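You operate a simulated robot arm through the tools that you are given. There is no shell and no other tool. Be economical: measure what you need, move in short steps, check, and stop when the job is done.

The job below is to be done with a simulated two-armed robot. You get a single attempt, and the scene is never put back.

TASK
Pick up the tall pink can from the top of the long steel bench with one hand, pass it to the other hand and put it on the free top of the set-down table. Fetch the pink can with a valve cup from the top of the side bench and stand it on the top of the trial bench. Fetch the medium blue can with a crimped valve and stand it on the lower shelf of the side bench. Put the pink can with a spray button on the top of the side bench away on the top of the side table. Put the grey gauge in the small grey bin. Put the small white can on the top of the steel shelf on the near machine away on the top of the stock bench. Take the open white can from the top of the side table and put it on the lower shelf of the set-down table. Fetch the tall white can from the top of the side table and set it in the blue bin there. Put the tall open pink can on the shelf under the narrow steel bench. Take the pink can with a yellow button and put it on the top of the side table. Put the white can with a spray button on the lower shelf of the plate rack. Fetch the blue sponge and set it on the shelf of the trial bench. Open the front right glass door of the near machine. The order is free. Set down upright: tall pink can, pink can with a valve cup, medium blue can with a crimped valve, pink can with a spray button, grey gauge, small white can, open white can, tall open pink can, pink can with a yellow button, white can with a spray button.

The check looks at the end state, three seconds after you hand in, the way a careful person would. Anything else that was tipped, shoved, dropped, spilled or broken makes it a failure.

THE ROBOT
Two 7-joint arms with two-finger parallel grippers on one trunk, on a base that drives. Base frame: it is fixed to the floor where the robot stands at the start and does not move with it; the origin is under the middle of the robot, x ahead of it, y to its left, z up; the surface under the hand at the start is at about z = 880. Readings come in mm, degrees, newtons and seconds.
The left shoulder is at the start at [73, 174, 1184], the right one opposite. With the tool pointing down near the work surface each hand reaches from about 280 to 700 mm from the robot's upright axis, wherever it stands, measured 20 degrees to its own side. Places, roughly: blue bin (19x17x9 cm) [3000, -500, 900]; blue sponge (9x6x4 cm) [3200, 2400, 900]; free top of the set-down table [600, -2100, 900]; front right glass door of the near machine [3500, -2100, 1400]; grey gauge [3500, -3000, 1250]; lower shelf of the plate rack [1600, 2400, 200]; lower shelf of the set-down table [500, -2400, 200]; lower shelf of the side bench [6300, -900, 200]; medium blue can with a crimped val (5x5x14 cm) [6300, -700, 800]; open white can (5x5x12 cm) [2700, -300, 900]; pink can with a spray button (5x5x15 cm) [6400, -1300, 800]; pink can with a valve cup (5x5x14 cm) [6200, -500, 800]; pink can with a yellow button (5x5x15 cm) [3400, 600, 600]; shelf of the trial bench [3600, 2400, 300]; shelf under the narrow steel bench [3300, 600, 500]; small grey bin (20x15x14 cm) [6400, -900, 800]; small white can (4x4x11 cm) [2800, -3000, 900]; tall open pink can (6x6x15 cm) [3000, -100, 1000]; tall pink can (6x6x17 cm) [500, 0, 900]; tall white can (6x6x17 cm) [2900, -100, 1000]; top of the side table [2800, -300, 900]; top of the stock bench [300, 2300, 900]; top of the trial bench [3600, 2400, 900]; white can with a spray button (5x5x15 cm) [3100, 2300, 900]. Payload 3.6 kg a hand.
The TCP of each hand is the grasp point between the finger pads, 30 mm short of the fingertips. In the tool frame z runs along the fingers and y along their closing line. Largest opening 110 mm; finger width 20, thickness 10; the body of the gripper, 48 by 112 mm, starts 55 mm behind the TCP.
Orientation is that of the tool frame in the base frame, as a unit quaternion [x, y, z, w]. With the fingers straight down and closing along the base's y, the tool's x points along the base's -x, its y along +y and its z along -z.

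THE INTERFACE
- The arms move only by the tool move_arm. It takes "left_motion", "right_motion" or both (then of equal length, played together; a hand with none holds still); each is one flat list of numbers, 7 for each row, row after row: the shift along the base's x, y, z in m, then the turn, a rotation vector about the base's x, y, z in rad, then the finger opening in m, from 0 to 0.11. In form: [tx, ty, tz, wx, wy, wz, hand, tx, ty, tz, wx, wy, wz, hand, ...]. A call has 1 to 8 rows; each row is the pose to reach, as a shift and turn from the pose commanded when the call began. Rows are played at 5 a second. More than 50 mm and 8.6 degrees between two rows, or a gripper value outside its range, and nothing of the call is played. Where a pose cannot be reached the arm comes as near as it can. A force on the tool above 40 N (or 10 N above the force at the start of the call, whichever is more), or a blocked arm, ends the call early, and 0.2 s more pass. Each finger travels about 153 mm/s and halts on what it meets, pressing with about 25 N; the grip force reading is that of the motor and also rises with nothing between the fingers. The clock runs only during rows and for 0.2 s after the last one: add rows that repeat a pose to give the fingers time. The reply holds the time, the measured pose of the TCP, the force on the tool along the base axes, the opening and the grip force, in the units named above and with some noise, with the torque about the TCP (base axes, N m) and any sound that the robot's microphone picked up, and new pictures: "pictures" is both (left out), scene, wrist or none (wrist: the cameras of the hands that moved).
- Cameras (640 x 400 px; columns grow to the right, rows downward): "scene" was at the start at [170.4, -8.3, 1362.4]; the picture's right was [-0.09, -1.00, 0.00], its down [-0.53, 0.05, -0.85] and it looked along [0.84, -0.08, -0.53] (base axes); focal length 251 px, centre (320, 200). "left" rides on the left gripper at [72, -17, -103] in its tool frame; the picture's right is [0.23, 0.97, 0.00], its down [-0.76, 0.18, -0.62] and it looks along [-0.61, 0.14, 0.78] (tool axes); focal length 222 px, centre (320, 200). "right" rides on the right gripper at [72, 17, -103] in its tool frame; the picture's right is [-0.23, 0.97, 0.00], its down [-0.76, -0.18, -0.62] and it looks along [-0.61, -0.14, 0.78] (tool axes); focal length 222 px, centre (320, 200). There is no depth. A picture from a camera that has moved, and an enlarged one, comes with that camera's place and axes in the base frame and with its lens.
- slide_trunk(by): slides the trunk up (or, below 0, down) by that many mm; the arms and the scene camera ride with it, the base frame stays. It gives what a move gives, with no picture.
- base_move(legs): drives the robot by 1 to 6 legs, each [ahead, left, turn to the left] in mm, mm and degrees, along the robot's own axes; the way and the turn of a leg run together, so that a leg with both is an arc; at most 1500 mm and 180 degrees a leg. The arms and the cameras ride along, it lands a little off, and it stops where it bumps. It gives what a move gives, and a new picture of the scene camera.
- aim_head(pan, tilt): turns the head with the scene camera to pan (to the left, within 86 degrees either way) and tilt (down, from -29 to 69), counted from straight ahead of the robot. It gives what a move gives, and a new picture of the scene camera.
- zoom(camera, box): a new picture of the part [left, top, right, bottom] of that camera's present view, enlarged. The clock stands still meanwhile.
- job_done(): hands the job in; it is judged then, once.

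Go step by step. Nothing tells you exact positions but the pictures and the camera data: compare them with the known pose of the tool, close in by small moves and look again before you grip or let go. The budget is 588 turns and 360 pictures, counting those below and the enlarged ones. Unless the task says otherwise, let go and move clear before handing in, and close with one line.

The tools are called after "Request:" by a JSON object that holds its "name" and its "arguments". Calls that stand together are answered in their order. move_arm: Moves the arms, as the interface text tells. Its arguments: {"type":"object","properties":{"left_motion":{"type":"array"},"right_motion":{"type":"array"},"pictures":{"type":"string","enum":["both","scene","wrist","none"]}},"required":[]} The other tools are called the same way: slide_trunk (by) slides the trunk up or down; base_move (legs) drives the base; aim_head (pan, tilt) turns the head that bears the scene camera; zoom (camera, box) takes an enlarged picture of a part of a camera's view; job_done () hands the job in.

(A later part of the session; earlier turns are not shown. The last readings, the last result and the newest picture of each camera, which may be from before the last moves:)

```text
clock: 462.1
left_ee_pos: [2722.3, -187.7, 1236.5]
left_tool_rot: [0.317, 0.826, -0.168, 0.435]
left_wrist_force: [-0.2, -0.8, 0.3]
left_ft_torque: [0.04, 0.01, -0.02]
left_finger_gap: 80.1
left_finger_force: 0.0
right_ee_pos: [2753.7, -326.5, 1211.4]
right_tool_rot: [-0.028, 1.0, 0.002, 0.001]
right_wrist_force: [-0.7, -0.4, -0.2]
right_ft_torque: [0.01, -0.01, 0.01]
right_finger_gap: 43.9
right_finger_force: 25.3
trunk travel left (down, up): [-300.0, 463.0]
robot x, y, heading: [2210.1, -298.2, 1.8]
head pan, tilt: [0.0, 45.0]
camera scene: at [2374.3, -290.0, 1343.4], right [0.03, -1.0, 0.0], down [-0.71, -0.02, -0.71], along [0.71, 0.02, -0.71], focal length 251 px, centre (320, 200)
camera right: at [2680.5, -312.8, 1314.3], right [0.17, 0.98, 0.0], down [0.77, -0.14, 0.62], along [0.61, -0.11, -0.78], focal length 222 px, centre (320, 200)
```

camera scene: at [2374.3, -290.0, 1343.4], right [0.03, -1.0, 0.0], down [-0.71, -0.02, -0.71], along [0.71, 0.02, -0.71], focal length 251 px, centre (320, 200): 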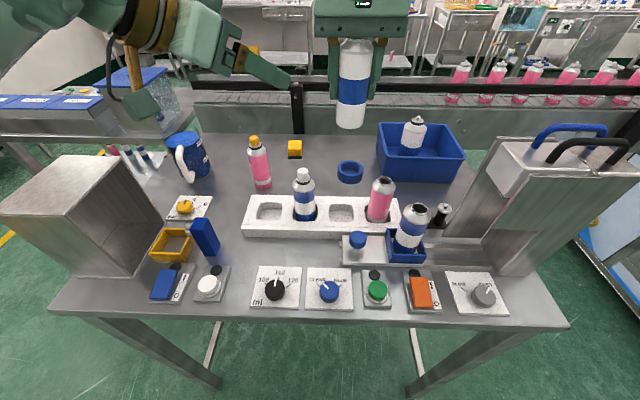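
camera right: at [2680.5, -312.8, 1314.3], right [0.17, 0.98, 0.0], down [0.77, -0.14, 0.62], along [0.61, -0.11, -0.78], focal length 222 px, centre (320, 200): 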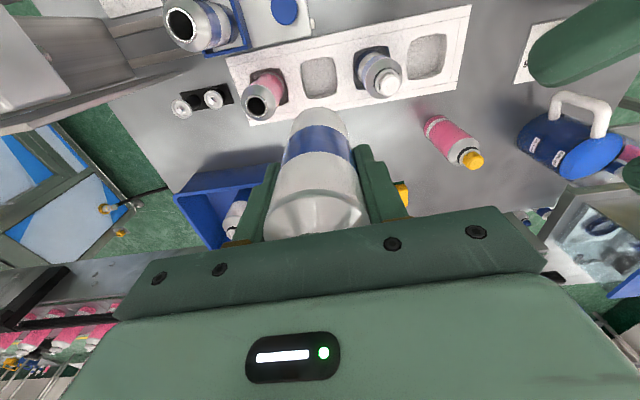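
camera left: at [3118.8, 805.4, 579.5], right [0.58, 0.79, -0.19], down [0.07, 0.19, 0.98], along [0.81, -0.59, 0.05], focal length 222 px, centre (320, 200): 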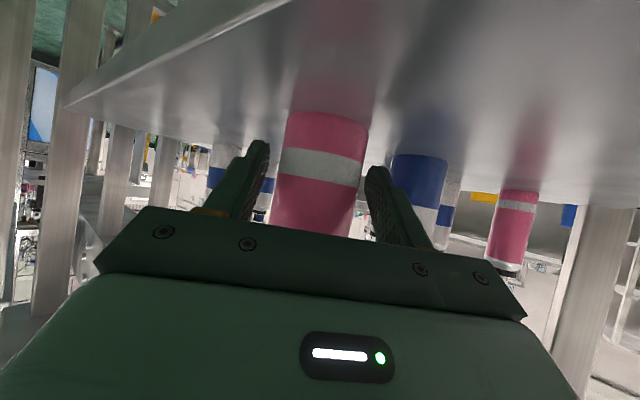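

Got it. Now to the set-down table's east side.

Request:
{"name": "aim_head", "arguments": {"pan": 0, "tilt": 35}}

Request:
{"name": "base_move", "arguments": {"legs": [[-480, 0, 0], [0, 0, 178], [0, 1500, 0], [0, 550, 0]]}}

```text
clock: 462.8
left_ee_pos: [2721.8, -187.0, 1236.4]
left_tool_rot: [0.318, 0.826, -0.169, 0.433]
left_wrist_force: [0.5, 0.4, -0.3]
left_ft_torque: [0.03, -0.01, 0.01]
left_finger_gap: 79.7
left_finger_force: 0.1
right_ee_pos: [2754.7, -326.7, 1209.8]
right_tool_rot: [-0.028, 1.0, 0.002, -0.001]
right_wrist_force: [-1.0, -0.3, -1.2]
right_ft_torque: [0.07, -0.01, 0.01]
right_finger_gap: 43.9
right_finger_force: 25.0
trunk travel left (down, up): [-300.0, 463.0]
robot x, y, heading: [2214.5, -291.7, 1.7]
head pan, tilt: [0.0, 35.0]
camera scene: at [2381.9, -290.1, 1358.0], right [0.03, -1.0, 0.0], down [-0.57, -0.02, -0.82], along [0.82, 0.03, -0.57], focal length 251 px, centre (320, 200)
```

scene: 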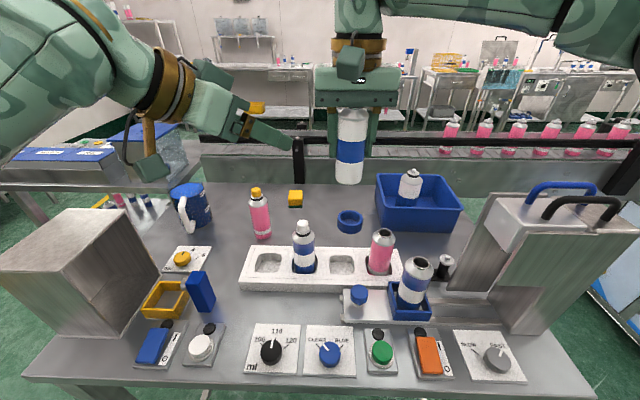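

```text
clock: 483.0
left_ee_pos: [1267.7, -2518.2, 1236.1]
left_tool_rot: [0.822, -0.328, -0.431, -0.174]
left_wrist_force: [0.0, -0.2, 0.4]
left_ft_torque: [-0.01, 0.0, -0.03]
left_finger_gap: 80.0
left_finger_force: 0.1
right_ee_pos: [1237.4, -2378.8, 1210.4]
right_tool_rot: [1.0, 0.015, 0.001, 0.001]
right_wrist_force: [0.6, 0.0, 0.2]
right_ft_torque: [0.0, 0.03, 0.03]
right_finger_gap: 43.9
right_finger_force: 25.1
trunk travel left (down, up): [-300.0, 463.0]
robot x, y, heading: [1780.8, -2422.5, -179.4]
head pan, tilt: [0.0, 35.0]
camera scene: at [1614.3, -2423.7, 1358.1], right [-0.01, 1.0, 0.0], down [0.57, 0.0, -0.82], along [-0.82, -0.01, -0.57], focal length 251 px, centre (320, 200)
```

scene: 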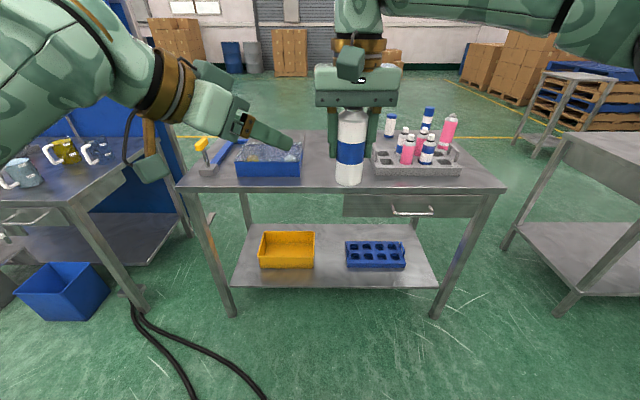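

I see the lower shelf with a yellow bin and a blue tray; the gap between them at y≈-2376 is free and my right hand is already in line. I'll lower the trunk fully and bring the right arm down in front.

Request:
{"name": "slide_trunk", "arguments": {"by": -298}}

Request:
{"name": "move_arm", "arguments": {"right_motion": [-0.01, 0, -0.045, 0, 0, 0, 0.038, -0.02, 0, -0.09, 0, 0, 0, 0.038, -0.03, 0, -0.135, 0, 0, 0, 0.038, -0.04, 0, -0.18, 0, 0, 0, 0.038, -0.05, 0, -0.225, 0, 0, 0, 0.038, -0.06, 0, -0.27, 0, 0, 0, 0.038, -0.07, 0, -0.315, 0, 0, 0, 0.038, -0.08, 0, -0.36, 0, 0, 0, 0.038], "pictures": "scene"}}

```text
clock: 486.0
left_ee_pos: [1267.6, -2517.5, 937.1]
left_tool_rot: [0.822, -0.328, -0.432, -0.173]
left_wrist_force: [-0.4, -1.1, 1.8]
left_ft_torque: [-0.01, -0.03, -0.02]
left_finger_gap: 80.0
left_finger_force: 0.1
right_ee_pos: [1239.6, -2378.0, 912.5]
right_tool_rot: [1.0, 0.015, -0.001, 0.002]
right_wrist_force: [-0.1, 0.7, -0.3]
right_ft_torque: [0.0, -0.01, -0.02]
right_finger_gap: 43.7
right_finger_force: 25.1
trunk travel left (down, up): [-2.0, 761.0]
robot x, y, heading: [1781.0, -2424.4, -179.6]
head pan, tilt: [0.0, 35.0]
```

```text
clock: 487.8
left_ee_pos: [1268.7, -2517.4, 937.0]
left_tool_rot: [0.822, -0.328, -0.432, -0.174]
left_wrist_force: [-0.1, -0.9, 0.1]
left_ft_torque: [-0.02, 0.03, 0.02]
left_finger_gap: 80.0
left_finger_force: 0.2
right_ee_pos: [1156.5, -2378.1, 552.6]
right_tool_rot: [1.0, 0.014, -0.001, 0.002]
right_wrist_force: [0.9, -0.1, -0.7]
right_ft_torque: [-0.01, 0.05, 0.0]
right_finger_gap: 43.6
right_finger_force: 24.6
trunk travel left (down, up): [-2.0, 761.0]
robot x, y, heading: [1781.2, -2422.5, -179.7]
head pan, tilt: [0.0, 35.0]
camera scene: at [1444.8, -2424.2, 1042.4], right [-0.01, 1.0, 0.0], down [0.57, 0.0, -0.82], along [-0.82, -0.01, -0.57], focal length 251 px, centre (320, 200)
```

scene: 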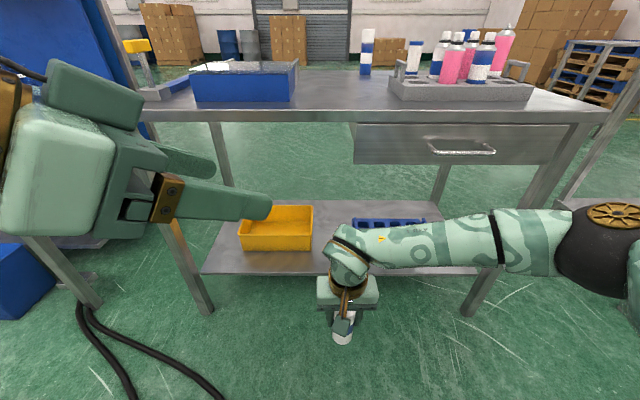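

Good arm shape. I'll extend it further forward and down so the elbow stays outside the table when I drive in.

Request:
{"name": "move_arm", "arguments": {"right_motion": [-0.02, 0, -0.03, 0, 0, 0, 0.038, -0.04, 0, -0.06, 0, 0, 0, 0.038, -0.06, 0, -0.09, 0, 0, 0, 0.038, -0.08, 0, -0.12, 0, 0, 0, 0.038, -0.09, 0, -0.15, 0, 0, 0, 0.038, -0.09, 0, -0.165, 0, 0, 0, 0.038], "pictures": "scene"}}

```text
clock: 489.2
left_ee_pos: [1267.7, -2517.3, 937.7]
left_tool_rot: [0.823, -0.328, -0.431, -0.173]
left_wrist_force: [-0.4, 0.5, -0.2]
left_ft_torque: [-0.01, -0.02, -0.03]
left_finger_gap: 79.8
left_finger_force: 0.1
right_ee_pos: [1087.5, -2380.2, 395.3]
right_tool_rot: [1.0, 0.015, -0.002, 0.001]
right_wrist_force: [0.2, -0.1, -0.1]
right_ft_torque: [-0.01, 0.03, -0.02]
right_finger_gap: 43.9
right_finger_force: 25.2
right hand out of reach, approached as far as the arm can: row 5, 6
trunk travel left (down, up): [-2.0, 761.0]
robot x, y, heading: [1774.7, -2422.1, -179.6]
head pan, tilt: [0.0, 35.0]
camera scene: at [1444.7, -2424.5, 1042.3], right [-0.01, 1.0, 0.0], down [0.57, 0.0, -0.82], along [-0.82, -0.01, -0.57], focal length 251 px, centre (320, 200)
```

scene: 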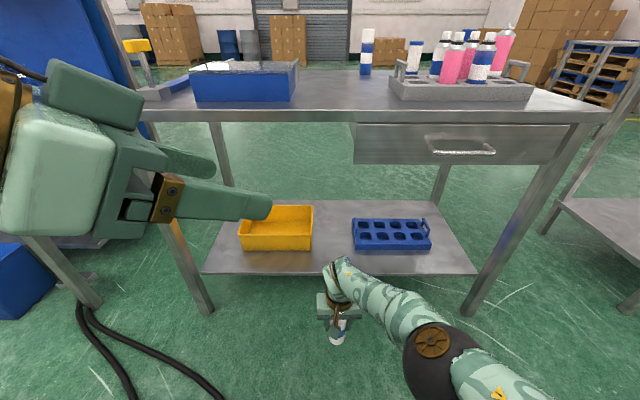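

Request:
{"name": "move_arm", "arguments": {"right_motion": [0.015, 0, -0.03, 0, 0, 0, 0.038, 0.035, 0, -0.06, 0, 0, 0, 0.038], "pictures": "none"}}

```text
clock: 489.8
left_ee_pos: [1267.7, -2517.2, 938.7]
left_tool_rot: [0.823, -0.328, -0.431, -0.174]
left_wrist_force: [0.0, -0.5, -0.4]
left_ft_torque: [0.01, 0.01, 0.02]
left_finger_gap: 80.3
left_finger_force: 0.1
right_ee_pos: [1120.1, -2378.7, 346.6]
right_tool_rot: [1.0, 0.015, 0.0, 0.002]
right_wrist_force: [-0.2, 0.2, 0.1]
right_ft_torque: [0.01, 0.01, 0.01]
right_finger_gap: 43.6
right_finger_force: 25.2
right hand out of reach, approached as far as the arm can: row 1, 2
trunk travel left (down, up): [-2.0, 761.0]
robot x, y, heading: [1782.7, -2418.5, -179.7]
head pan, tilt: [0.0, 35.0]
```

Request:
{"name": "move_arm", "arguments": {"right_motion": [0.02, 0, 0.02, 0, 0, 0, 0.038, 0.045, 0, 0.04, 0, 0, 0, 0.038], "pictures": "none"}}

Request:
{"name": "base_move", "arguments": {"legs": [[330, 0, 0]]}}

```text
clock: 490.4
left_ee_pos: [1268.5, -2516.9, 937.1]
left_tool_rot: [0.822, -0.328, -0.431, -0.174]
left_wrist_force: [0.5, 1.1, 0.9]
left_ft_torque: [0.02, -0.02, -0.01]
left_finger_gap: 79.9
left_finger_force: 0.0
right_ee_pos: [1118.8, -2378.1, 346.7]
right_tool_rot: [1.0, 0.015, -0.001, 0.002]
right_wrist_force: [0.0, 0.5, -1.1]
right_ft_torque: [0.04, 0.01, 0.01]
right_finger_gap: 43.7
right_finger_force: 24.8
right hand out of reach, approached as far as the arm can: row 1, 2
trunk travel left (down, up): [-2.0, 761.0]
robot x, y, heading: [1780.3, -2425.0, -179.7]
head pan, tilt: [0.0, 35.0]
```

```text
clock: 492.6
left_ee_pos: [933.5, -2519.2, 939.0]
left_tool_rot: [0.822, -0.328, -0.431, -0.174]
left_wrist_force: [0.4, -0.2, -0.3]
left_ft_torque: [0.01, -0.01, 0.0]
left_finger_gap: 80.0
left_finger_force: 0.0
right_ee_pos: [785.2, -2380.7, 347.4]
right_tool_rot: [1.0, 0.014, 0.0, 0.002]
right_wrist_force: [1.1, 0.2, -0.3]
right_ft_torque: [0.01, 0.02, -0.02]
right_finger_gap: 43.8
right_finger_force: 25.1
trunk travel left (down, up): [-2.0, 761.0]
robot x, y, heading: [1442.7, -2424.6, -179.4]
head pan, tilt: [0.0, 35.0]
camera scene: at [1111.4, -2426.8, 1042.5], right [-0.01, 1.0, 0.0], down [0.57, 0.0, -0.82], along [-0.82, -0.01, -0.57], focal length 251 px, centre (320, 200)
```

scene: 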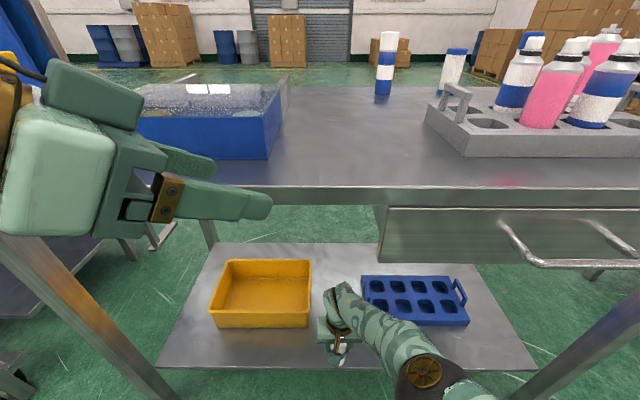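

In line and clear of bin and tray. I'll go 40 mm further and lower.

Request:
{"name": "base_move", "arguments": {"legs": [[42, 0, 0]]}}

Request:
{"name": "move_arm", "arguments": {"right_motion": [0.01, 0, -0.008, 0, 0, 0, 0.038, 0.02, 0, -0.014, 0, 0, 0, 0.038, 0.03, 0, -0.02, 0, 0, 0, 0.038, 0.035, 0, -0.026, 0, 0, 0, 0.038], "pictures": "wrist"}}

```text
clock: 493.5
left_ee_pos: [891.7, -2520.6, 936.6]
left_tool_rot: [0.823, -0.326, -0.431, -0.173]
left_wrist_force: [-0.4, -0.1, -0.6]
left_ft_torque: [0.0, 0.01, -0.02]
left_finger_gap: 80.0
left_finger_force: 0.0
right_ee_pos: [743.1, -2382.7, 345.8]
right_tool_rot: [1.0, 0.015, 0.001, 0.002]
right_wrist_force: [-0.5, 0.0, -0.2]
right_ft_torque: [-0.03, -0.02, -0.01]
right_finger_gap: 43.7
right_finger_force: 24.9
trunk travel left (down, up): [-2.0, 761.0]
robot x, y, heading: [1401.6, -2427.3, -179.6]
head pan, tilt: [0.0, 35.0]
camera scene: at [1068.5, -2427.2, 1042.0], right [-0.01, 1.0, 0.0], down [0.58, 0.0, -0.82], along [-0.82, -0.01, -0.58], focal length 251 px, centre (320, 200)
```

scene: 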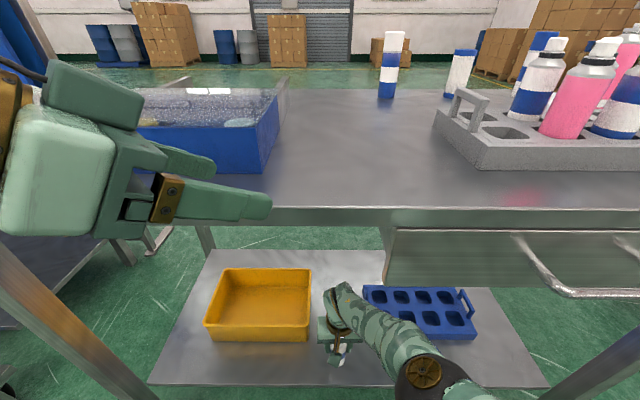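

```text
clock: 494.5
left_ee_pos: [892.9, -2520.6, 937.9]
left_tool_rot: [0.823, -0.327, -0.431, -0.173]
left_wrist_force: [1.0, -0.4, 0.5]
left_ft_torque: [0.0, 0.04, -0.02]
left_finger_gap: 80.0
left_finger_force: 0.1
right_ee_pos: [764.4, -2385.4, 326.2]
right_tool_rot: [1.0, 0.015, 0.0, 0.002]
right_wrist_force: [0.3, -0.4, -1.5]
right_ft_torque: [0.0, 0.0, 0.0]
right_finger_gap: 43.7
right_finger_force: 25.4
right hand out of reach, approached as far as the arm can: row 2, 3, 4
trunk travel left (down, up): [-2.0, 761.0]
robot x, y, heading: [1403.5, -2422.7, -179.6]
head pan, tilt: [0.0, 35.0]
camera right: at [836.5, -2399.4, 429.7], right [-0.2, -0.98, 0.0], down [-0.77, 0.16, 0.62], along [-0.61, 0.12, -0.78], focal length 222 px, centre (320, 200)
```

right: 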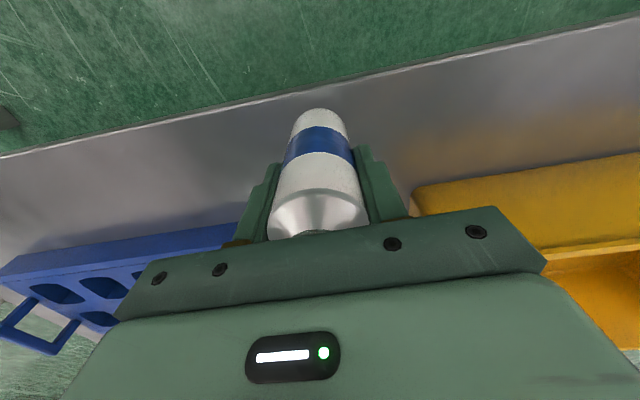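

Nearly down. I'll roll 30 mm closer to let the arm come lower.

Request:
{"name": "base_move", "arguments": {"legs": [[30, 0, 0]]}}

Request:
{"name": "move_arm", "arguments": {"right_motion": [0.01, 0, -0.006, 0, 0, 0, 0.038, 0.02, 0, -0.012, 0, 0, 0, 0.038, 0.025, 0, -0.018, 0, 0, 0, 0.038, 0.03, 0, -0.024, 0, 0, 0, 0.038], "pictures": "none"}}

```text
clock: 495.3
left_ee_pos: [860.8, -2521.6, 937.4]
left_tool_rot: [0.823, -0.328, -0.431, -0.175]
left_wrist_force: [-0.1, -0.3, 0.5]
left_ft_torque: [0.02, 0.0, 0.01]
left_finger_gap: 79.6
left_finger_force: 0.0
right_ee_pos: [733.2, -2386.1, 326.1]
right_tool_rot: [1.0, 0.018, 0.003, 0.002]
right_wrist_force: [0.0, 0.8, -0.9]
right_ft_torque: [-0.02, 0.01, 0.02]
right_finger_gap: 43.7
right_finger_force: 25.0
trunk travel left (down, up): [-2.0, 761.0]
robot x, y, heading: [1373.4, -2422.4, -179.6]
head pan, tilt: [0.0, 35.0]
camera scene: at [1038.4, -2427.6, 1042.1], right [-0.01, 1.0, 0.0], down [0.58, 0.01, -0.82], along [-0.82, -0.01, -0.58], focal length 251 px, centre (320, 200)
```

scene: 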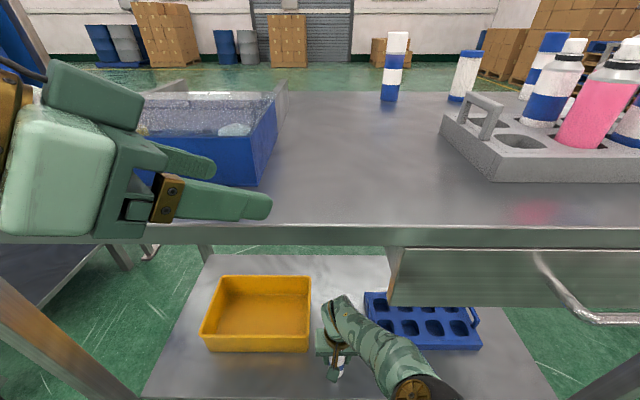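

```text
clock: 496.3
left_ee_pos: [863.2, -2521.1, 939.2]
left_tool_rot: [0.822, -0.327, -0.432, -0.174]
left_wrist_force: [0.0, -0.2, 0.0]
left_ft_torque: [0.0, 0.0, 0.01]
left_finger_gap: 79.8
left_finger_force: 0.0
right_ee_pos: [759.5, -2386.4, 304.8]
right_tool_rot: [1.0, 0.017, -0.003, 0.002]
right_wrist_force: [-5.4, 1.9, 23.6]
right_ft_torque: [0.15, 0.04, 0.1]
right_finger_gap: 44.2
right_finger_force: 25.3
right hand out of reach, approached as far as the arm can: row 1
trunk travel left (down, up): [-2.0, 761.0]
robot x, y, heading: [1376.4, -2423.7, -179.7]
head pan, tilt: [0.0, 35.0]
```

Contact. Open, rise 110 mm, check with the wrist camera.

Request:
{"name": "move_arm", "arguments": {"right_motion": [0, 0, 0.001, 0, 0, 0, 0.048, 0, 0, 0.001, 0, 0, 0, 0.056, 0, 0, 0.001, 0, 0, 0, 0.07, -0.005, 0, 0.025, 0, 0, 0, 0.075, -0.015, 0, 0.05, 0, 0, 0, 0.075, -0.025, 0, 0.08, 0, 0, 0, 0.075, -0.03, 0, 0.11, 0, 0, 0, 0.075], "pictures": "wrist"}}

```text
clock: 498.0
left_ee_pos: [877.4, -2518.6, 945.1]
left_tool_rot: [0.82, -0.33, -0.435, -0.173]
left_wrist_force: [-0.4, -0.4, 0.2]
left_ft_torque: [0.03, 0.02, -0.02]
left_finger_gap: 80.4
left_finger_force: 0.1
right_ee_pos: [827.2, -2396.9, 356.2]
right_tool_rot: [0.997, 0.028, 0.075, 0.007]
right_wrist_force: [0.4, 0.4, 0.4]
right_ft_torque: [0.05, 0.03, -0.02]
right_finger_gap: 74.9
right_finger_force: 0.0
trunk travel left (down, up): [-2.0, 761.0]
robot x, y, heading: [1382.1, -2422.0, -179.5]
head pan, tilt: [0.0, 35.0]
stopped in row 7 (right hand): the arm was blocked; the commanded pose is now the measured one
camera right: at [884.5, -2408.0, 469.3], right [-0.17, -0.99, -0.02], down [-0.86, 0.14, 0.5], along [-0.49, 0.1, -0.87], focal length 222 px, centre (320, 200)
```

right: 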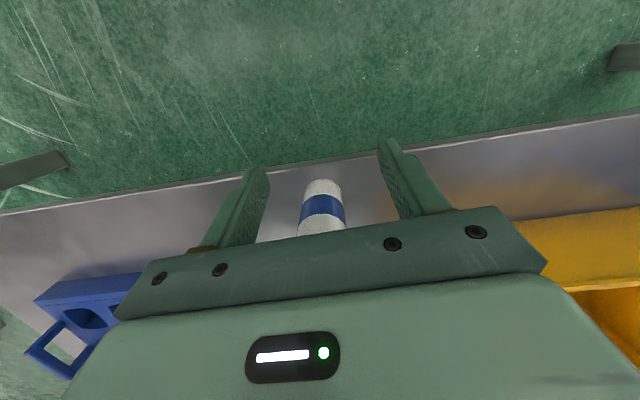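

The arm drifted back toward me but the can appears to stand. I'll back out and verify.

Request:
{"name": "base_move", "arguments": {"legs": [[-300, 0, 0]]}}

```text
clock: 500.0
left_ee_pos: [1167.3, -2517.1, 937.6]
left_tool_rot: [0.823, -0.328, -0.431, -0.173]
left_wrist_force: [-0.6, -0.2, -0.1]
left_ft_torque: [-0.02, -0.01, 0.02]
left_finger_gap: 80.2
left_finger_force: 0.1
right_ee_pos: [1122.2, -2395.2, 349.8]
right_tool_rot: [0.996, 0.029, 0.079, 0.007]
right_wrist_force: [0.3, -0.1, 0.8]
right_ft_torque: [-0.01, 0.02, -0.01]
right_finger_gap: 75.1
right_finger_force: 0.0
trunk travel left (down, up): [-2.0, 761.0]
robot x, y, heading: [1677.7, -2420.3, -179.4]
head pan, tilt: [0.0, 35.0]
camera scene: at [1344.9, -2424.7, 1042.7], right [-0.01, 1.0, 0.0], down [0.57, 0.0, -0.82], along [-0.82, -0.01, -0.57], focal length 251 px, centre (320, 200)
```

scene: 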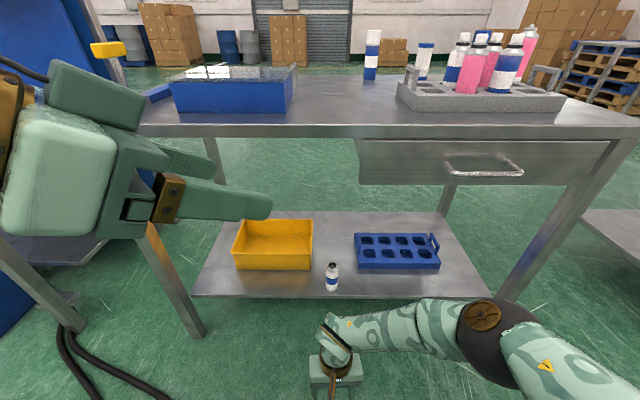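

The open white can stands on the lower shelf. Next the near machine: raise the trunk, turn to face it and look.

Request:
{"name": "slide_trunk", "arguments": {"by": 298}}

Request:
{"name": "base_move", "arguments": {"legs": [[0, 0, 178]]}}

```text
clock: 503.0
left_ee_pos: [1165.6, -2517.9, 1234.5]
left_tool_rot: [0.823, -0.327, -0.43, -0.173]
left_wrist_force: [0.2, 0.4, 0.3]
left_ft_torque: [-0.02, 0.02, 0.0]
left_finger_gap: 80.2
left_finger_force: 0.1
right_ee_pos: [1092.5, -2394.5, 745.3]
right_tool_rot: [0.999, 0.029, -0.021, 0.005]
right_wrist_force: [1.1, -0.4, -0.8]
right_ft_torque: [-0.01, 0.0, -0.01]
right_finger_gap: 75.0
right_finger_force: 0.0
trunk travel left (down, up): [-300.0, 463.0]
robot x, y, heading: [1680.4, -2422.4, -179.4]
head pan, tilt: [0.0, 35.0]
```

```text
clock: 509.7
left_ee_pos: [2198.6, -2436.4, 1235.3]
left_tool_rot: [0.412, 0.784, -0.218, 0.41]
left_wrist_force: [0.2, 0.0, 0.2]
left_ft_torque: [-0.02, -0.02, -0.03]
left_finger_gap: 80.1
left_finger_force: 0.0
right_ee_pos: [2249.5, -2586.4, 746.8]
right_tool_rot: [0.086, 0.996, -0.007, 0.024]
right_wrist_force: [-1.9, -2.9, 0.4]
right_ft_torque: [0.34, -0.18, 0.11]
right_finger_gap: 74.9
right_finger_force: 0.1
trunk travel left (down, up): [-300.0, 463.0]
robot x, y, heading: [1682.1, -2422.2, -11.6]
head pan, tilt: [0.0, 35.0]
stopped in leg 1: the robot was blocked; the commanded pose is now the measured one
camera scene: at [1844.7, -2455.9, 1358.1], right [-0.2, -0.98, 0.0], down [-0.56, 0.12, -0.82], along [0.8, -0.17, -0.57], focal length 251 px, centre (320, 200)
```

scene: 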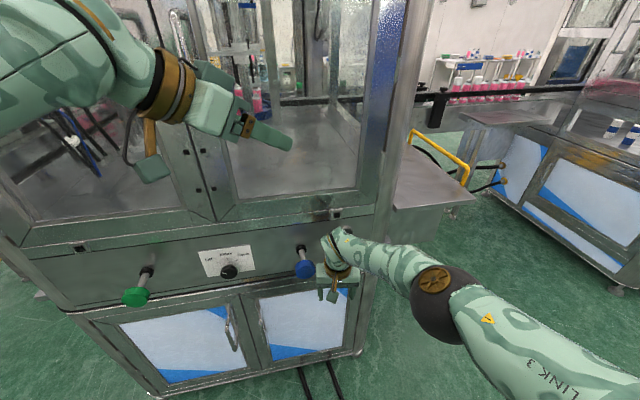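

The machine is closer than I thought and my right hand touched it. I'll back off and take a better look from further away.

Request:
{"name": "base_move", "arguments": {"legs": [[-250, 0, 0], [0, 0, 11]]}}

Request:
{"name": "aim_head", "arguments": {"pan": -12, "tilt": 8}}

```text
clock: 512.3
left_ee_pos: [1952.5, -2286.2, 1235.1]
left_tool_rot: [0.335, 0.82, -0.177, 0.429]
left_wrist_force: [-0.2, -0.2, -0.6]
left_ft_torque: [-0.03, -0.01, 0.0]
left_finger_gap: 80.2
left_finger_force: 0.0
right_ee_pos: [2030.7, -2424.3, 745.9]
right_tool_rot: [-0.009, 1.0, -0.003, 0.025]
right_wrist_force: [0.6, 0.3, 0.5]
right_ft_torque: [0.02, -0.02, 0.01]
right_finger_gap: 75.1
right_finger_force: 0.0
trunk travel left (down, up): [-300.0, 463.0]
robot x, y, heading: [1438.4, -2373.3, -0.4]
head pan, tilt: [0.0, 35.0]
camera scene: at [1608.8, -2374.2, 1358.1], right [-0.01, -1.0, 0.0], down [-0.57, 0.01, -0.82], along [0.82, -0.01, -0.57], focal length 251 px, centre (320, 200)
```

scene: 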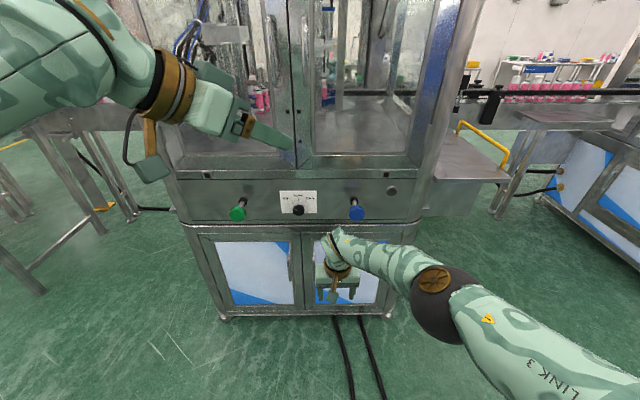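

```text
clock: 513.2
left_ee_pos: [1953.1, -2287.2, 1237.0]
left_tool_rot: [0.335, 0.82, -0.176, 0.429]
left_wrist_force: [0.3, 0.2, 0.2]
left_ft_torque: [0.01, -0.02, 0.0]
left_finger_gap: 79.7
left_finger_force: 0.2
right_ee_pos: [2031.8, -2424.4, 746.7]
right_tool_rot: [-0.009, 1.0, -0.003, 0.026]
right_wrist_force: [-0.1, -0.7, 0.2]
right_ft_torque: [0.0, -0.01, 0.03]
right_finger_gap: 74.8
right_finger_force: 0.0
trunk travel left (down, up): [-300.0, 463.0]
robot x, y, heading: [1437.6, -2371.3, -0.9]
head pan, tilt: [-12.0, 8.0]
camera scene: at [1611.2, -2393.9, 1401.4], right [-0.22, -0.98, 0.0], down [-0.14, 0.03, -0.99], along [0.97, -0.22, -0.14], focal length 251 px, centre (320, 200)
```

scene: 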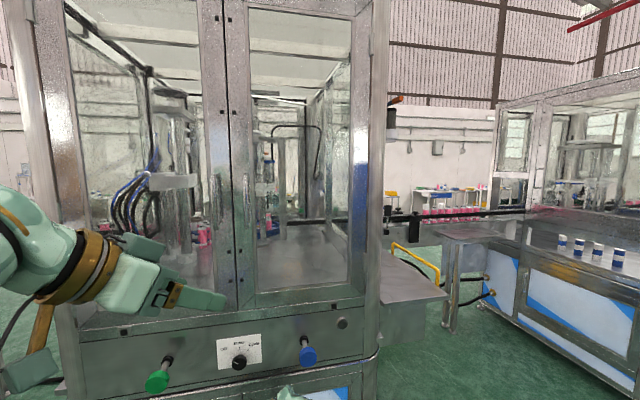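

Machine 1's west face has knobs, and its steel shelf with a yellow rail is on its south side, so the small white can should be there. I'll raise the right hand and go round to face that shelf from the south.

Request:
{"name": "move_arm", "arguments": {"right_motion": [-0.01, -0.01, 0.046, 0, 0, 0, 0.09, -0.02, -0.02, 0.092, 0, 0, 0, 0.1, -0.03, -0.03, 0.138, 0, 0, 0, 0.11, -0.04, -0.04, 0.184, 0, 0, 0, 0.11, -0.05, -0.05, 0.23, 0, 0, 0, 0.11, -0.06, -0.06, 0.276, 0, 0, 0, 0.11, -0.07, -0.07, 0.322, 0, 0, 0, 0.11, -0.08, -0.08, 0.368, 0, 0, 0, 0.11], "pictures": "none"}}

Request:
{"name": "base_move", "arguments": {"legs": [[0, -1100, 0], [1150, 0, 0], [0, 0, 88]]}}

```text
clock: 515.0
left_ee_pos: [1951.4, -2286.6, 1236.8]
left_tool_rot: [0.335, 0.82, -0.176, 0.43]
left_wrist_force: [0.0, 0.4, -0.1]
left_ft_torque: [-0.02, 0.0, 0.01]
left_finger_gap: 79.9
left_finger_force: 0.1
right_ee_pos: [1953.0, -2504.6, 1117.3]
right_tool_rot: [-0.01, 1.0, -0.004, 0.025]
right_wrist_force: [0.6, -0.5, 0.2]
right_ft_torque: [0.0, 0.01, -0.01]
right_finger_gap: 109.9
right_finger_force: 0.1
trunk travel left (down, up): [-300.0, 463.0]
robot x, y, heading: [1440.8, -2376.8, -0.5]
head pan, tilt: [-12.0, 8.0]
```

```text
clock: 530.1
left_ee_pos: [2519.1, -3009.0, 1236.9]
left_tool_rot: [-0.333, 0.821, 0.174, 0.431]
left_wrist_force: [-0.5, 0.5, 0.7]
left_ft_torque: [-0.02, -0.01, -0.03]
left_finger_gap: 80.1
left_finger_force: 0.1
right_ee_pos: [2736.5, -3011.5, 1117.7]
right_tool_rot: [-0.706, 0.708, 0.015, 0.02]
right_wrist_force: [-0.7, 0.6, -0.9]
right_ft_torque: [0.0, -0.01, 0.04]
right_finger_gap: 109.9
right_finger_force: 0.1
trunk travel left (down, up): [-300.0, 463.0]
robot x, y, heading: [2593.1, -3524.4, 87.7]
head pan, tilt: [-12.0, 8.0]
camera scene: at [2621.1, -3354.5, 1401.5], right [0.97, -0.24, 0.0], down [-0.03, -0.14, -0.99], along [0.24, 0.96, -0.14], focal length 251 px, centre (320, 200)
```

scene: 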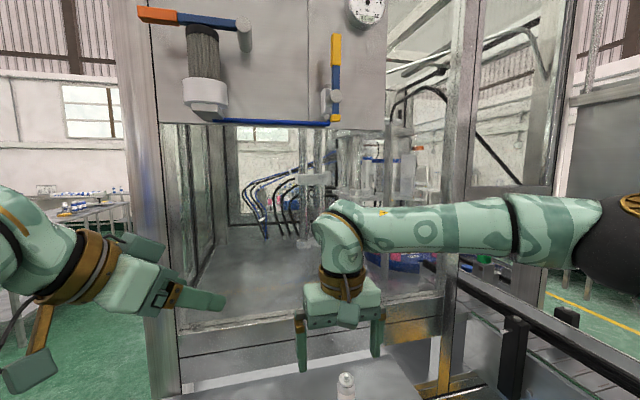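

A small white can stands right below my right hand. I'll look down.

Request:
{"name": "aim_head", "arguments": {"pan": -5, "tilt": 40}}

Request:
{"name": "zoom", "arguments": {"camera": "right", "box": [0, 0, 640, 400]}}

```text
clock: 531.0
left_ee_pos: [2519.6, -3009.3, 1235.9]
left_tool_rot: [-0.334, 0.82, 0.174, 0.43]
left_wrist_force: [0.4, -0.3, 0.0]
left_ft_torque: [-0.03, -0.03, 0.05]
left_finger_gap: 80.0
left_finger_force: 0.0
right_ee_pos: [2737.5, -3011.7, 1116.0]
right_tool_rot: [-0.705, 0.708, 0.016, 0.021]
right_wrist_force: [-0.9, 0.2, 0.5]
right_ft_torque: [-0.01, 0.01, -0.01]
right_finger_gap: 109.9
right_finger_force: 0.1
trunk travel left (down, up): [-300.0, 463.0]
robot x, y, heading: [2595.0, -3525.7, 88.2]
head pan, tilt: [-5.0, 40.0]
camera scene: at [2609.2, -3360.0, 1350.6], right [0.99, -0.12, 0.0], down [-0.08, -0.64, -0.77], along [0.09, 0.76, -0.64], focal length 251 px, centre (320, 200)
```

scene: 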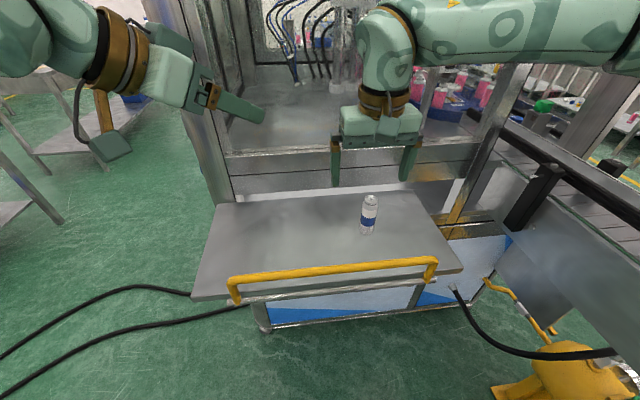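

```text
1.00 times, centred on (320, 200) of right (not enlarged: the box is as wide or as high as the picture)
camera zoom: at [2719.1, -3088.4, 1215.8], right [-0.97, 0.23, 0.0], down [0.18, 0.73, 0.66], along [0.15, 0.65, -0.75], focal length 222 px, centre (320, 200)
```

zoom: 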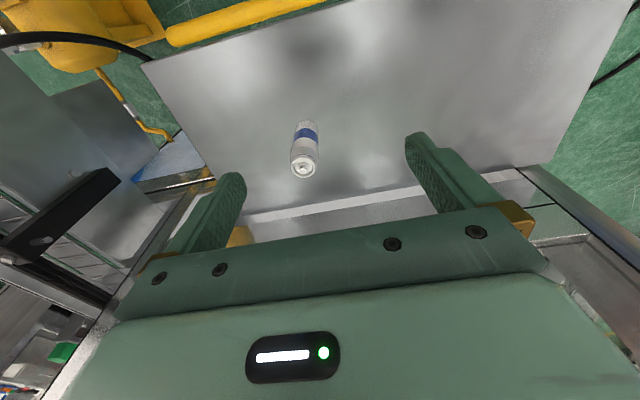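

Small white can at about [2774,-2945]. I'll pick it with the right hand.

Request:
{"name": "move_arm", "arguments": {"right_motion": [0.02, 0.035, -0.02, 0, 0, 0, 0.1, 0.037, 0.067, -0.04, 0, 0, 0, 0.09, 0.037, 0.067, -0.085, 0, 0, 0, 0.08, 0.037, 0.067, -0.13, 0, 0, 0, 0.08, 0.037, 0.067, -0.158, 0, 0, 0, 0.08, 0.037, 0.067, -0.158, 0, 0, 0, 0.05, 0.037, 0.067, -0.158, 0, 0, 0, 0.03, 0.037, 0.067, -0.158, 0, 0, 0, 0.03], "pictures": "wrist"}}

```text
clock: 532.9
left_ee_pos: [2521.0, -3008.0, 1236.1]
left_tool_rot: [-0.334, 0.82, 0.174, 0.431]
left_wrist_force: [-0.4, -0.8, 0.0]
left_ft_torque: [-0.02, 0.04, -0.01]
left_finger_gap: 80.0
left_finger_force: 0.1
right_ee_pos: [2772.4, -2943.4, 961.3]
right_tool_rot: [-0.706, 0.708, 0.015, 0.02]
right_wrist_force: [0.0, 0.5, 0.1]
right_ft_torque: [-0.04, 0.0, -0.01]
right_finger_gap: 33.6
right_finger_force: 24.9
trunk travel left (down, up): [-300.0, 463.0]
robot x, y, heading: [2592.8, -3525.1, 88.4]
head pan, tilt: [-5.0, 40.0]
camera right: at [2755.4, -3021.2, 1059.6], right [-0.97, 0.23, 0.0], down [0.18, 0.73, 0.66], along [0.15, 0.65, -0.75], focal length 222 px, centre (320, 200)
```

right: 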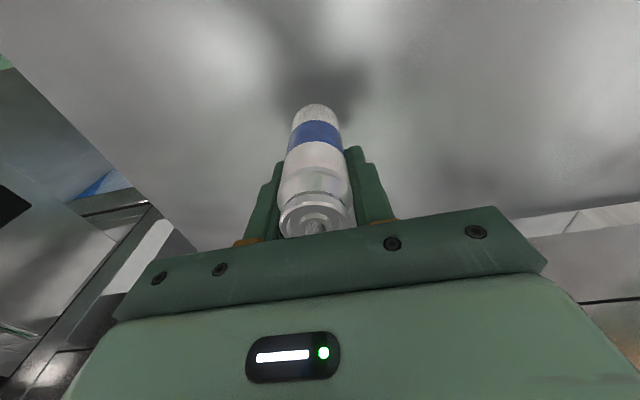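

Gripped. Lift and carry it north to the stock bench.

Request:
{"name": "move_arm", "arguments": {"right_motion": [0, 0, 0.04, 0, 0, 0, 0.025, 0, 0, 0.08, 0, 0, 0, 0.025, 0, 0, 0.12, 0, 0, 0, 0.025, 0, 0, 0.16, 0, 0, 0, 0.025, 0, -0.02, 0.2, 0, 0, 0, 0.025], "pictures": "none"}}

Request:
{"name": "base_move", "arguments": {"legs": [[0, 950, 1.6], [1500, 0, 0], [1500, 0, 0], [1500, 0, 0], [350, 0, 0], [0, 1300, 0]]}}

```text
clock: 534.0
left_ee_pos: [2519.3, -3010.5, 1236.0]
left_tool_rot: [-0.333, 0.82, 0.174, 0.431]
left_wrist_force: [-0.4, 0.3, -0.3]
left_ft_torque: [0.01, 0.02, 0.0]
left_finger_gap: 80.2
left_finger_force: 0.1
right_ee_pos: [2776.1, -2965.2, 1158.8]
right_tool_rot: [-0.706, 0.708, 0.015, 0.021]
right_wrist_force: [0.0, -0.7, -0.1]
right_ft_torque: [0.01, 0.02, -0.02]
right_finger_gap: 33.5
right_finger_force: 24.4
trunk travel left (down, up): [-300.0, 463.0]
robot x, y, heading: [2598.5, -3523.8, 88.2]
head pan, tilt: [-5.0, 40.0]
```

```text
clock: 567.8
left_ee_pos: [613.6, 1920.5, 1236.4]
left_tool_rot: [-0.324, 0.824, 0.169, 0.432]
left_wrist_force: [0.5, -0.4, 0.2]
left_ft_torque: [0.02, -0.01, 0.02]
left_finger_gap: 79.8
left_finger_force: 0.1
right_ee_pos: [870.8, 1960.2, 1158.5]
right_tool_rot: [-0.697, 0.717, 0.016, 0.02]
right_wrist_force: [-0.7, -0.3, 0.4]
right_ft_torque: [-0.01, -0.01, -0.03]
right_finger_gap: 33.5
right_finger_force: 25.3
trunk travel left (down, up): [-300.0, 463.0]
robot x, y, heading: [675.3, 1404.9, 86.8]
head pan, tilt: [-5.0, 40.0]
camera scene: at [695.6, 1567.3, 1350.5], right [0.99, -0.14, 0.0], down [-0.09, -0.64, -0.77], along [0.11, 0.76, -0.64], focal length 251 px, centre (320, 200)
```

scene: 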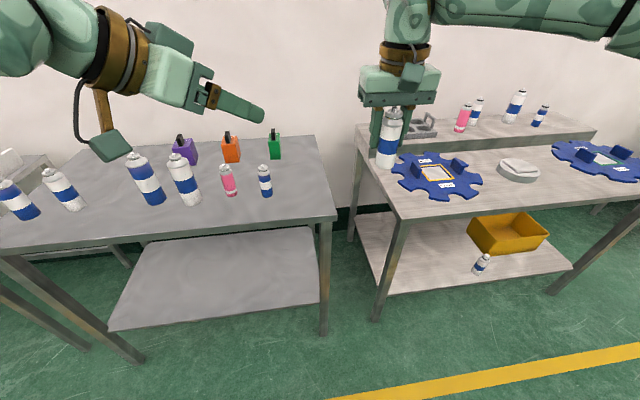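

Stock bench ahead; a free spot at about [740,2160], right of the small blue can. I'll move in and lower.

Request:
{"name": "base_move", "arguments": {"legs": [[195, 105, 3.2]]}}

```text
clock: 569.4
left_ee_pos: [490.2, 2115.4, 1234.9]
left_tool_rot: [-0.345, 0.816, 0.179, 0.428]
left_wrist_force: [0.0, 0.1, 0.2]
left_ft_torque: [-0.03, -0.02, -0.04]
left_finger_gap: 80.1
left_finger_force: 0.0
right_ee_pos: [743.6, 2168.4, 1158.3]
right_tool_rot: [0.715, -0.699, -0.016, -0.021]
right_wrist_force: [-0.4, 0.1, -0.1]
right_ft_torque: [-0.01, -0.03, 0.02]
right_finger_gap: 33.6
right_finger_force: 25.4
trunk travel left (down, up): [-300.0, 463.0]
robot x, y, heading: [578.5, 1605.0, 89.6]
head pan, tilt: [-5.0, 40.0]
camera scene: at [588.7, 1766.7, 1350.4], right [1.0, -0.09, 0.0], down [-0.06, -0.64, -0.77], along [0.07, 0.76, -0.64], focal length 251 px, centre (320, 200)
```

scene: 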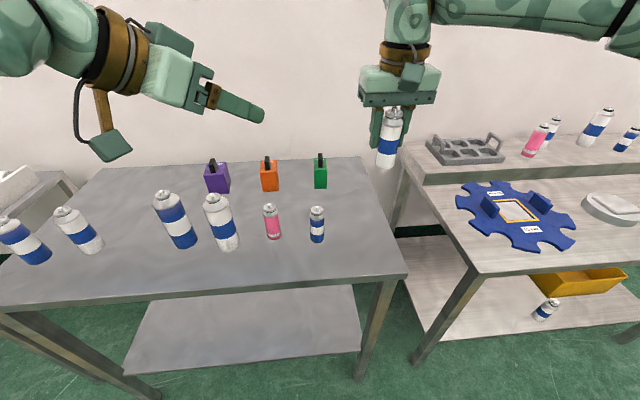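

Request:
{"name": "move_arm", "arguments": {"right_motion": [0, 0, -0.045, 0, 0, 0, 0.025, 0, 0, -0.09, 0, 0, 0, 0.025, 0, 0, -0.135, 0, 0, 0, 0.025, 0, 0, -0.175, 0, 0, 0, 0.025, 0, 0, -0.188, 0, 0, 0, 0.025, 0, 0, -0.194, 0, 0, 0, 0.025, 0, 0, -0.199, 0, 0, 0, 0.025], "pictures": "none"}}

```text
clock: 571.0
left_ee_pos: [489.5, 2114.8, 1235.7]
left_tool_rot: [-0.345, 0.816, 0.18, 0.428]
left_wrist_force: [-0.1, -0.2, -0.4]
left_ft_torque: [0.03, -0.01, -0.03]
left_finger_gap: 80.1
left_finger_force: 0.1
right_ee_pos: [745.4, 2166.7, 959.4]
right_tool_rot: [0.716, -0.698, -0.016, -0.021]
right_wrist_force: [-0.1, -0.1, -0.7]
right_ft_torque: [0.02, -0.01, 0.0]
right_finger_gap: 33.6
right_finger_force: 25.2
trunk travel left (down, up): [-300.0, 463.0]
robot x, y, heading: [577.4, 1597.4, 89.8]
head pan, tilt: [-5.0, 40.0]
```

Request:
{"name": "move_arm", "arguments": {"right_motion": [0, 0, -0.006, 0, 0, 0, 0.025, 0, 0, -0.012, 0, 0, 0, 0.025, 0, 0, -0.018, 0, 0, 0, 0.025, 0, 0, -0.024, 0, 0, 0, 0.025, 0, 0, -0.03, 0, 0, 0, 0.025], "pictures": "none"}}

```text
clock: 572.2
left_ee_pos: [489.7, 2113.6, 1235.8]
left_tool_rot: [-0.346, 0.816, 0.18, 0.428]
left_wrist_force: [-0.4, -0.3, -0.3]
left_ft_torque: [-0.01, 0.02, 0.01]
left_finger_gap: 80.1
left_finger_force: 0.0
right_ee_pos: [744.0, 2167.8, 929.3]
right_tool_rot: [0.715, -0.698, -0.016, -0.021]
right_wrist_force: [0.0, 0.7, -0.5]
right_ft_torque: [0.02, 0.03, -0.02]
right_finger_gap: 33.6
right_finger_force: 24.8
trunk travel left (down, up): [-300.0, 463.0]
robot x, y, heading: [578.5, 1603.5, 89.6]
head pan, tilt: [-5.0, 40.0]
```

Request:
{"name": "zoom", "arguments": {"camera": "right", "box": [0, 0, 640, 400]}}

```text
1.00 times, centred on (320, 200) of right (not enlarged: the box is as wide or as high as the picture)
camera zoom: at [729.0, 2089.8, 1028.4], right [-0.98, 0.2, 0.0], down [0.16, 0.73, 0.66], along [0.13, 0.65, -0.75], focal length 222 px, centre (320, 200)
```

zoom: 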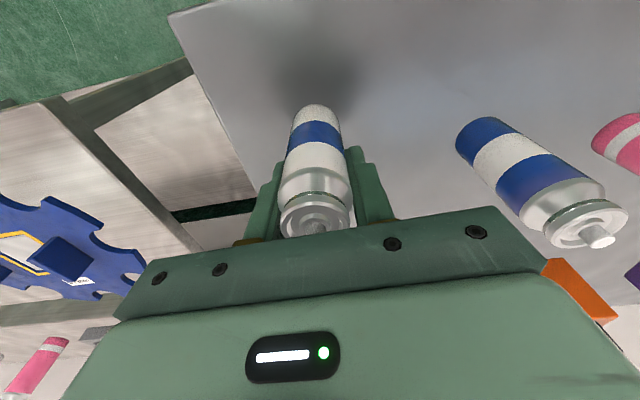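

The bench is lower than 880; I continue down slowly.

Request:
{"name": "move_arm", "arguments": {"right_motion": [0, 0, -0.006, 0, 0, 0, 0.025, 0, 0, -0.012, 0, 0, 0, 0.025, 0, 0, -0.018, 0, 0, 0, 0.025, 0, 0, -0.024, 0, 0, 0, 0.025, 0, 0, -0.03, 0, 0, 0, 0.025, 0, 0, -0.036, 0, 0, 0, 0.025, 0, 0, -0.042, 0, 0, 0, 0.025], "pictures": "none"}}

```text
clock: 573.3
left_ee_pos: [491.2, 2112.3, 1237.7]
left_tool_rot: [-0.345, 0.815, 0.181, 0.428]
left_wrist_force: [-0.3, 0.0, 0.5]
left_ft_torque: [-0.03, 0.01, -0.04]
left_finger_gap: 80.0
left_finger_force: 0.0
right_ee_pos: [743.6, 2166.8, 911.1]
right_tool_rot: [0.714, -0.699, -0.02, -0.021]
right_wrist_force: [1.1, -7.9, 21.3]
right_ft_torque: [-0.6, 0.01, 0.06]
right_finger_gap: 33.9
right_finger_force: 25.5
trunk travel left (down, up): [-300.0, 463.0]
robot x, y, heading: [580.5, 1602.8, 89.5]
head pan, tilt: [-5.0, 40.0]
stopped in row 5 (right hand): the force on the tool passed its limit at 43 N (the readings are from after the stop); the commanded pose is now the measured one
```

Contact. I'll ease up, open slightly and check.

Request:
{"name": "move_arm", "arguments": {"right_motion": [0, 0, 0.003, 0, 0, 0, 0.03, 0, 0, 0.003, 0, 0, 0, 0.04, 0, 0, 0.003, 0, 0, 0, 0.048, 0, 0, 0.003, 0, 0, 0, 0.055], "pictures": "wrist"}}

```text
clock: 574.3
left_ee_pos: [490.3, 2113.8, 1236.8]
left_tool_rot: [-0.345, 0.816, 0.18, 0.428]
left_wrist_force: [-0.8, -0.1, 0.3]
left_ft_torque: [-0.01, 0.0, 0.0]
left_finger_gap: 80.0
left_finger_force: 0.1
right_ee_pos: [743.2, 2167.6, 912.2]
right_tool_rot: [0.715, -0.698, -0.019, -0.021]
right_wrist_force: [-0.2, -0.4, 4.4]
right_ft_torque: [0.0, 0.0, 0.03]
right_finger_gap: 55.0
right_finger_force: 0.0
trunk travel left (down, up): [-300.0, 463.0]
robot x, y, heading: [581.2, 1600.4, 89.4]
head pan, tilt: [-5.0, 40.0]
camera right: at [727.5, 2089.0, 1011.0], right [-0.98, 0.2, 0.01], down [0.16, 0.73, 0.67], along [0.13, 0.65, -0.75], focal length 222 px, centre (320, 200)
```

right: 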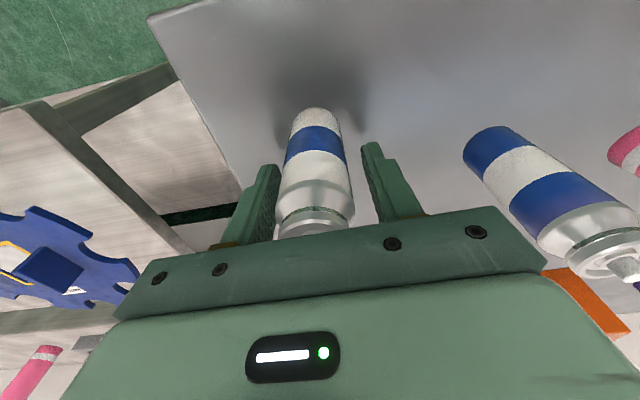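

It stands free. I'll rise clear and travel round to the machine's east side.

Request:
{"name": "move_arm", "arguments": {"right_motion": [0, 0, 0.04, 0, 0, 0, 0.07, 0, 0, 0.08, 0, 0, 0, 0.08, 0, 0, 0.125, 0, 0, 0, 0.08, 0, 0, 0.17, 0, 0, 0, 0.08, 0, 0, 0.215, 0, 0, 0, 0.08, 0, 0, 0.25, 0, 0, 0, 0.08], "pictures": "scene"}}

Request:
{"name": "aim_head", "arguments": {"pan": 0, "tilt": 15}}

Request:
{"name": "base_move", "arguments": {"legs": [[-220, 0, 0], [0, 0, -89.5], [1500, 0, 0], [1500, 0, 0], [680, 0, 0], [0, 0, -90]]}}

```text
clock: 575.7
left_ee_pos: [490.4, 2114.3, 1236.0]
left_tool_rot: [-0.345, 0.816, 0.18, 0.427]
left_wrist_force: [-0.3, 0.1, 0.0]
left_ft_torque: [-0.02, 0.0, 0.04]
left_finger_gap: 80.1
left_finger_force: 0.1
right_ee_pos: [738.1, 2166.0, 1162.0]
right_tool_rot: [0.716, -0.698, -0.019, -0.021]
right_wrist_force: [0.0, -0.3, 0.1]
right_ft_torque: [0.02, -0.01, 0.04]
right_finger_gap: 79.8
right_finger_force: 0.0
trunk travel left (down, up): [-300.0, 463.0]
robot x, y, heading: [577.3, 1603.2, 89.8]
head pan, tilt: [-5.0, 40.0]
camera scene: at [588.9, 1765.5, 1350.6], right [1.0, -0.09, 0.0], down [-0.06, -0.64, -0.77], along [0.07, 0.76, -0.64], focal length 251 px, centre (320, 200)
```

scene: 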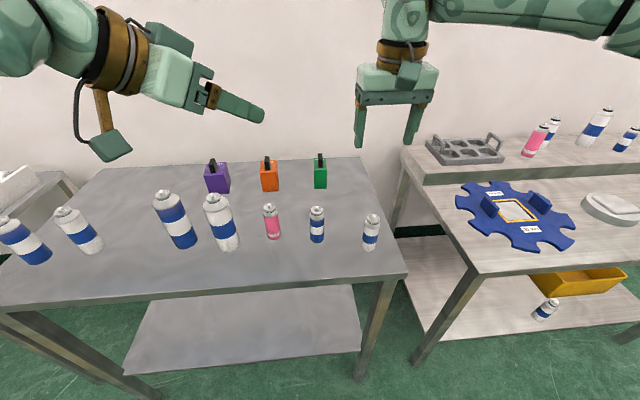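

```text
clock: 576.6
left_ee_pos: [490.1, 2115.4, 1235.4]
left_tool_rot: [-0.344, 0.816, 0.18, 0.428]
left_wrist_force: [-0.3, 0.3, -0.1]
left_ft_torque: [0.0, 0.03, 0.01]
left_finger_gap: 80.0
left_finger_force: 0.1
right_ee_pos: [739.4, 2166.4, 1161.7]
right_tool_rot: [0.716, -0.698, -0.019, -0.02]
right_wrist_force: [0.5, -0.2, -0.4]
right_ft_torque: [0.01, -0.01, -0.01]
right_finger_gap: 79.9
right_finger_force: 0.0
trunk travel left (down, up): [-300.0, 463.0]
robot x, y, heading: [577.5, 1603.6, 89.7]
head pan, tilt: [0.0, 15.0]
camera scene: at [582.0, 1774.5, 1390.0], right [1.0, -0.01, 0.0], down [0.0, -0.26, -0.97], along [0.01, 0.97, -0.26], focal length 251 px, centre (320, 200)
```

scene: 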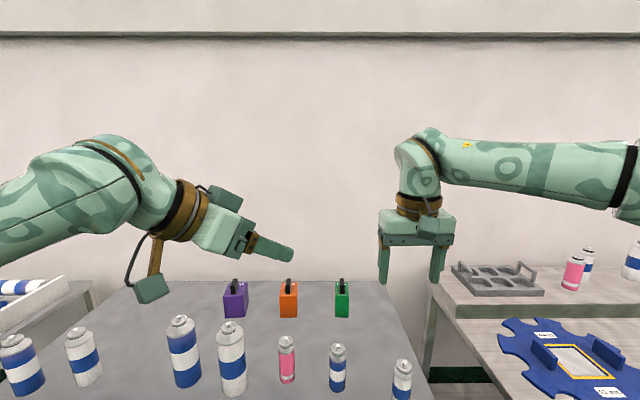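

```text
clock: 603.6
left_ee_pos: [4372.2, 660.1, 1236.2]
left_tool_rot: [0.822, 0.331, -0.43, 0.172]
left_wrist_force: [0.1, -0.5, 0.7]
left_ft_torque: [-0.03, 0.01, -0.02]
left_finger_gap: 80.0
left_finger_force: 0.1
right_ee_pos: [4122.2, 618.4, 1161.1]
right_tool_rot: [0.711, 0.703, -0.021, 0.018]
right_wrist_force: [-0.7, 0.0, 1.1]
right_ft_torque: [0.02, -0.01, 0.01]
right_finger_gap: 79.9
right_finger_force: 0.0
trunk travel left (down, up): [-300.0, 463.0]
robot x, y, heading: [4305.1, 1175.6, -92.2]
head pan, tilt: [0.0, 15.0]
camera scene: at [4297.3, 1003.8, 1390.1], right [-1.0, 0.04, 0.0], down [0.01, 0.26, -0.97], along [-0.04, -0.96, -0.26], focal length 251 px, centre (320, 200)
```

scene: 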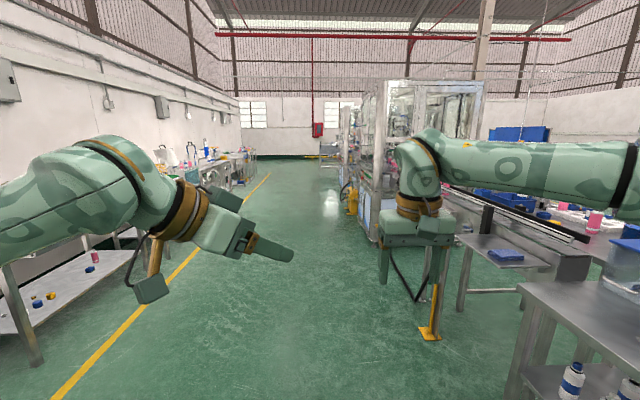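

The small white can stands on the stock bench. Ahead is the east aisle with the machine's east face at x≈3490; I'll drive down and face it.

Request:
{"name": "base_move", "arguments": {"legs": [[1500, 60, 2], [1500, 60, 0], [350, 0, 0], [0, 0, -90]]}}

```text
refused: leg 1 is longer than a leg can be; nothing moved
```

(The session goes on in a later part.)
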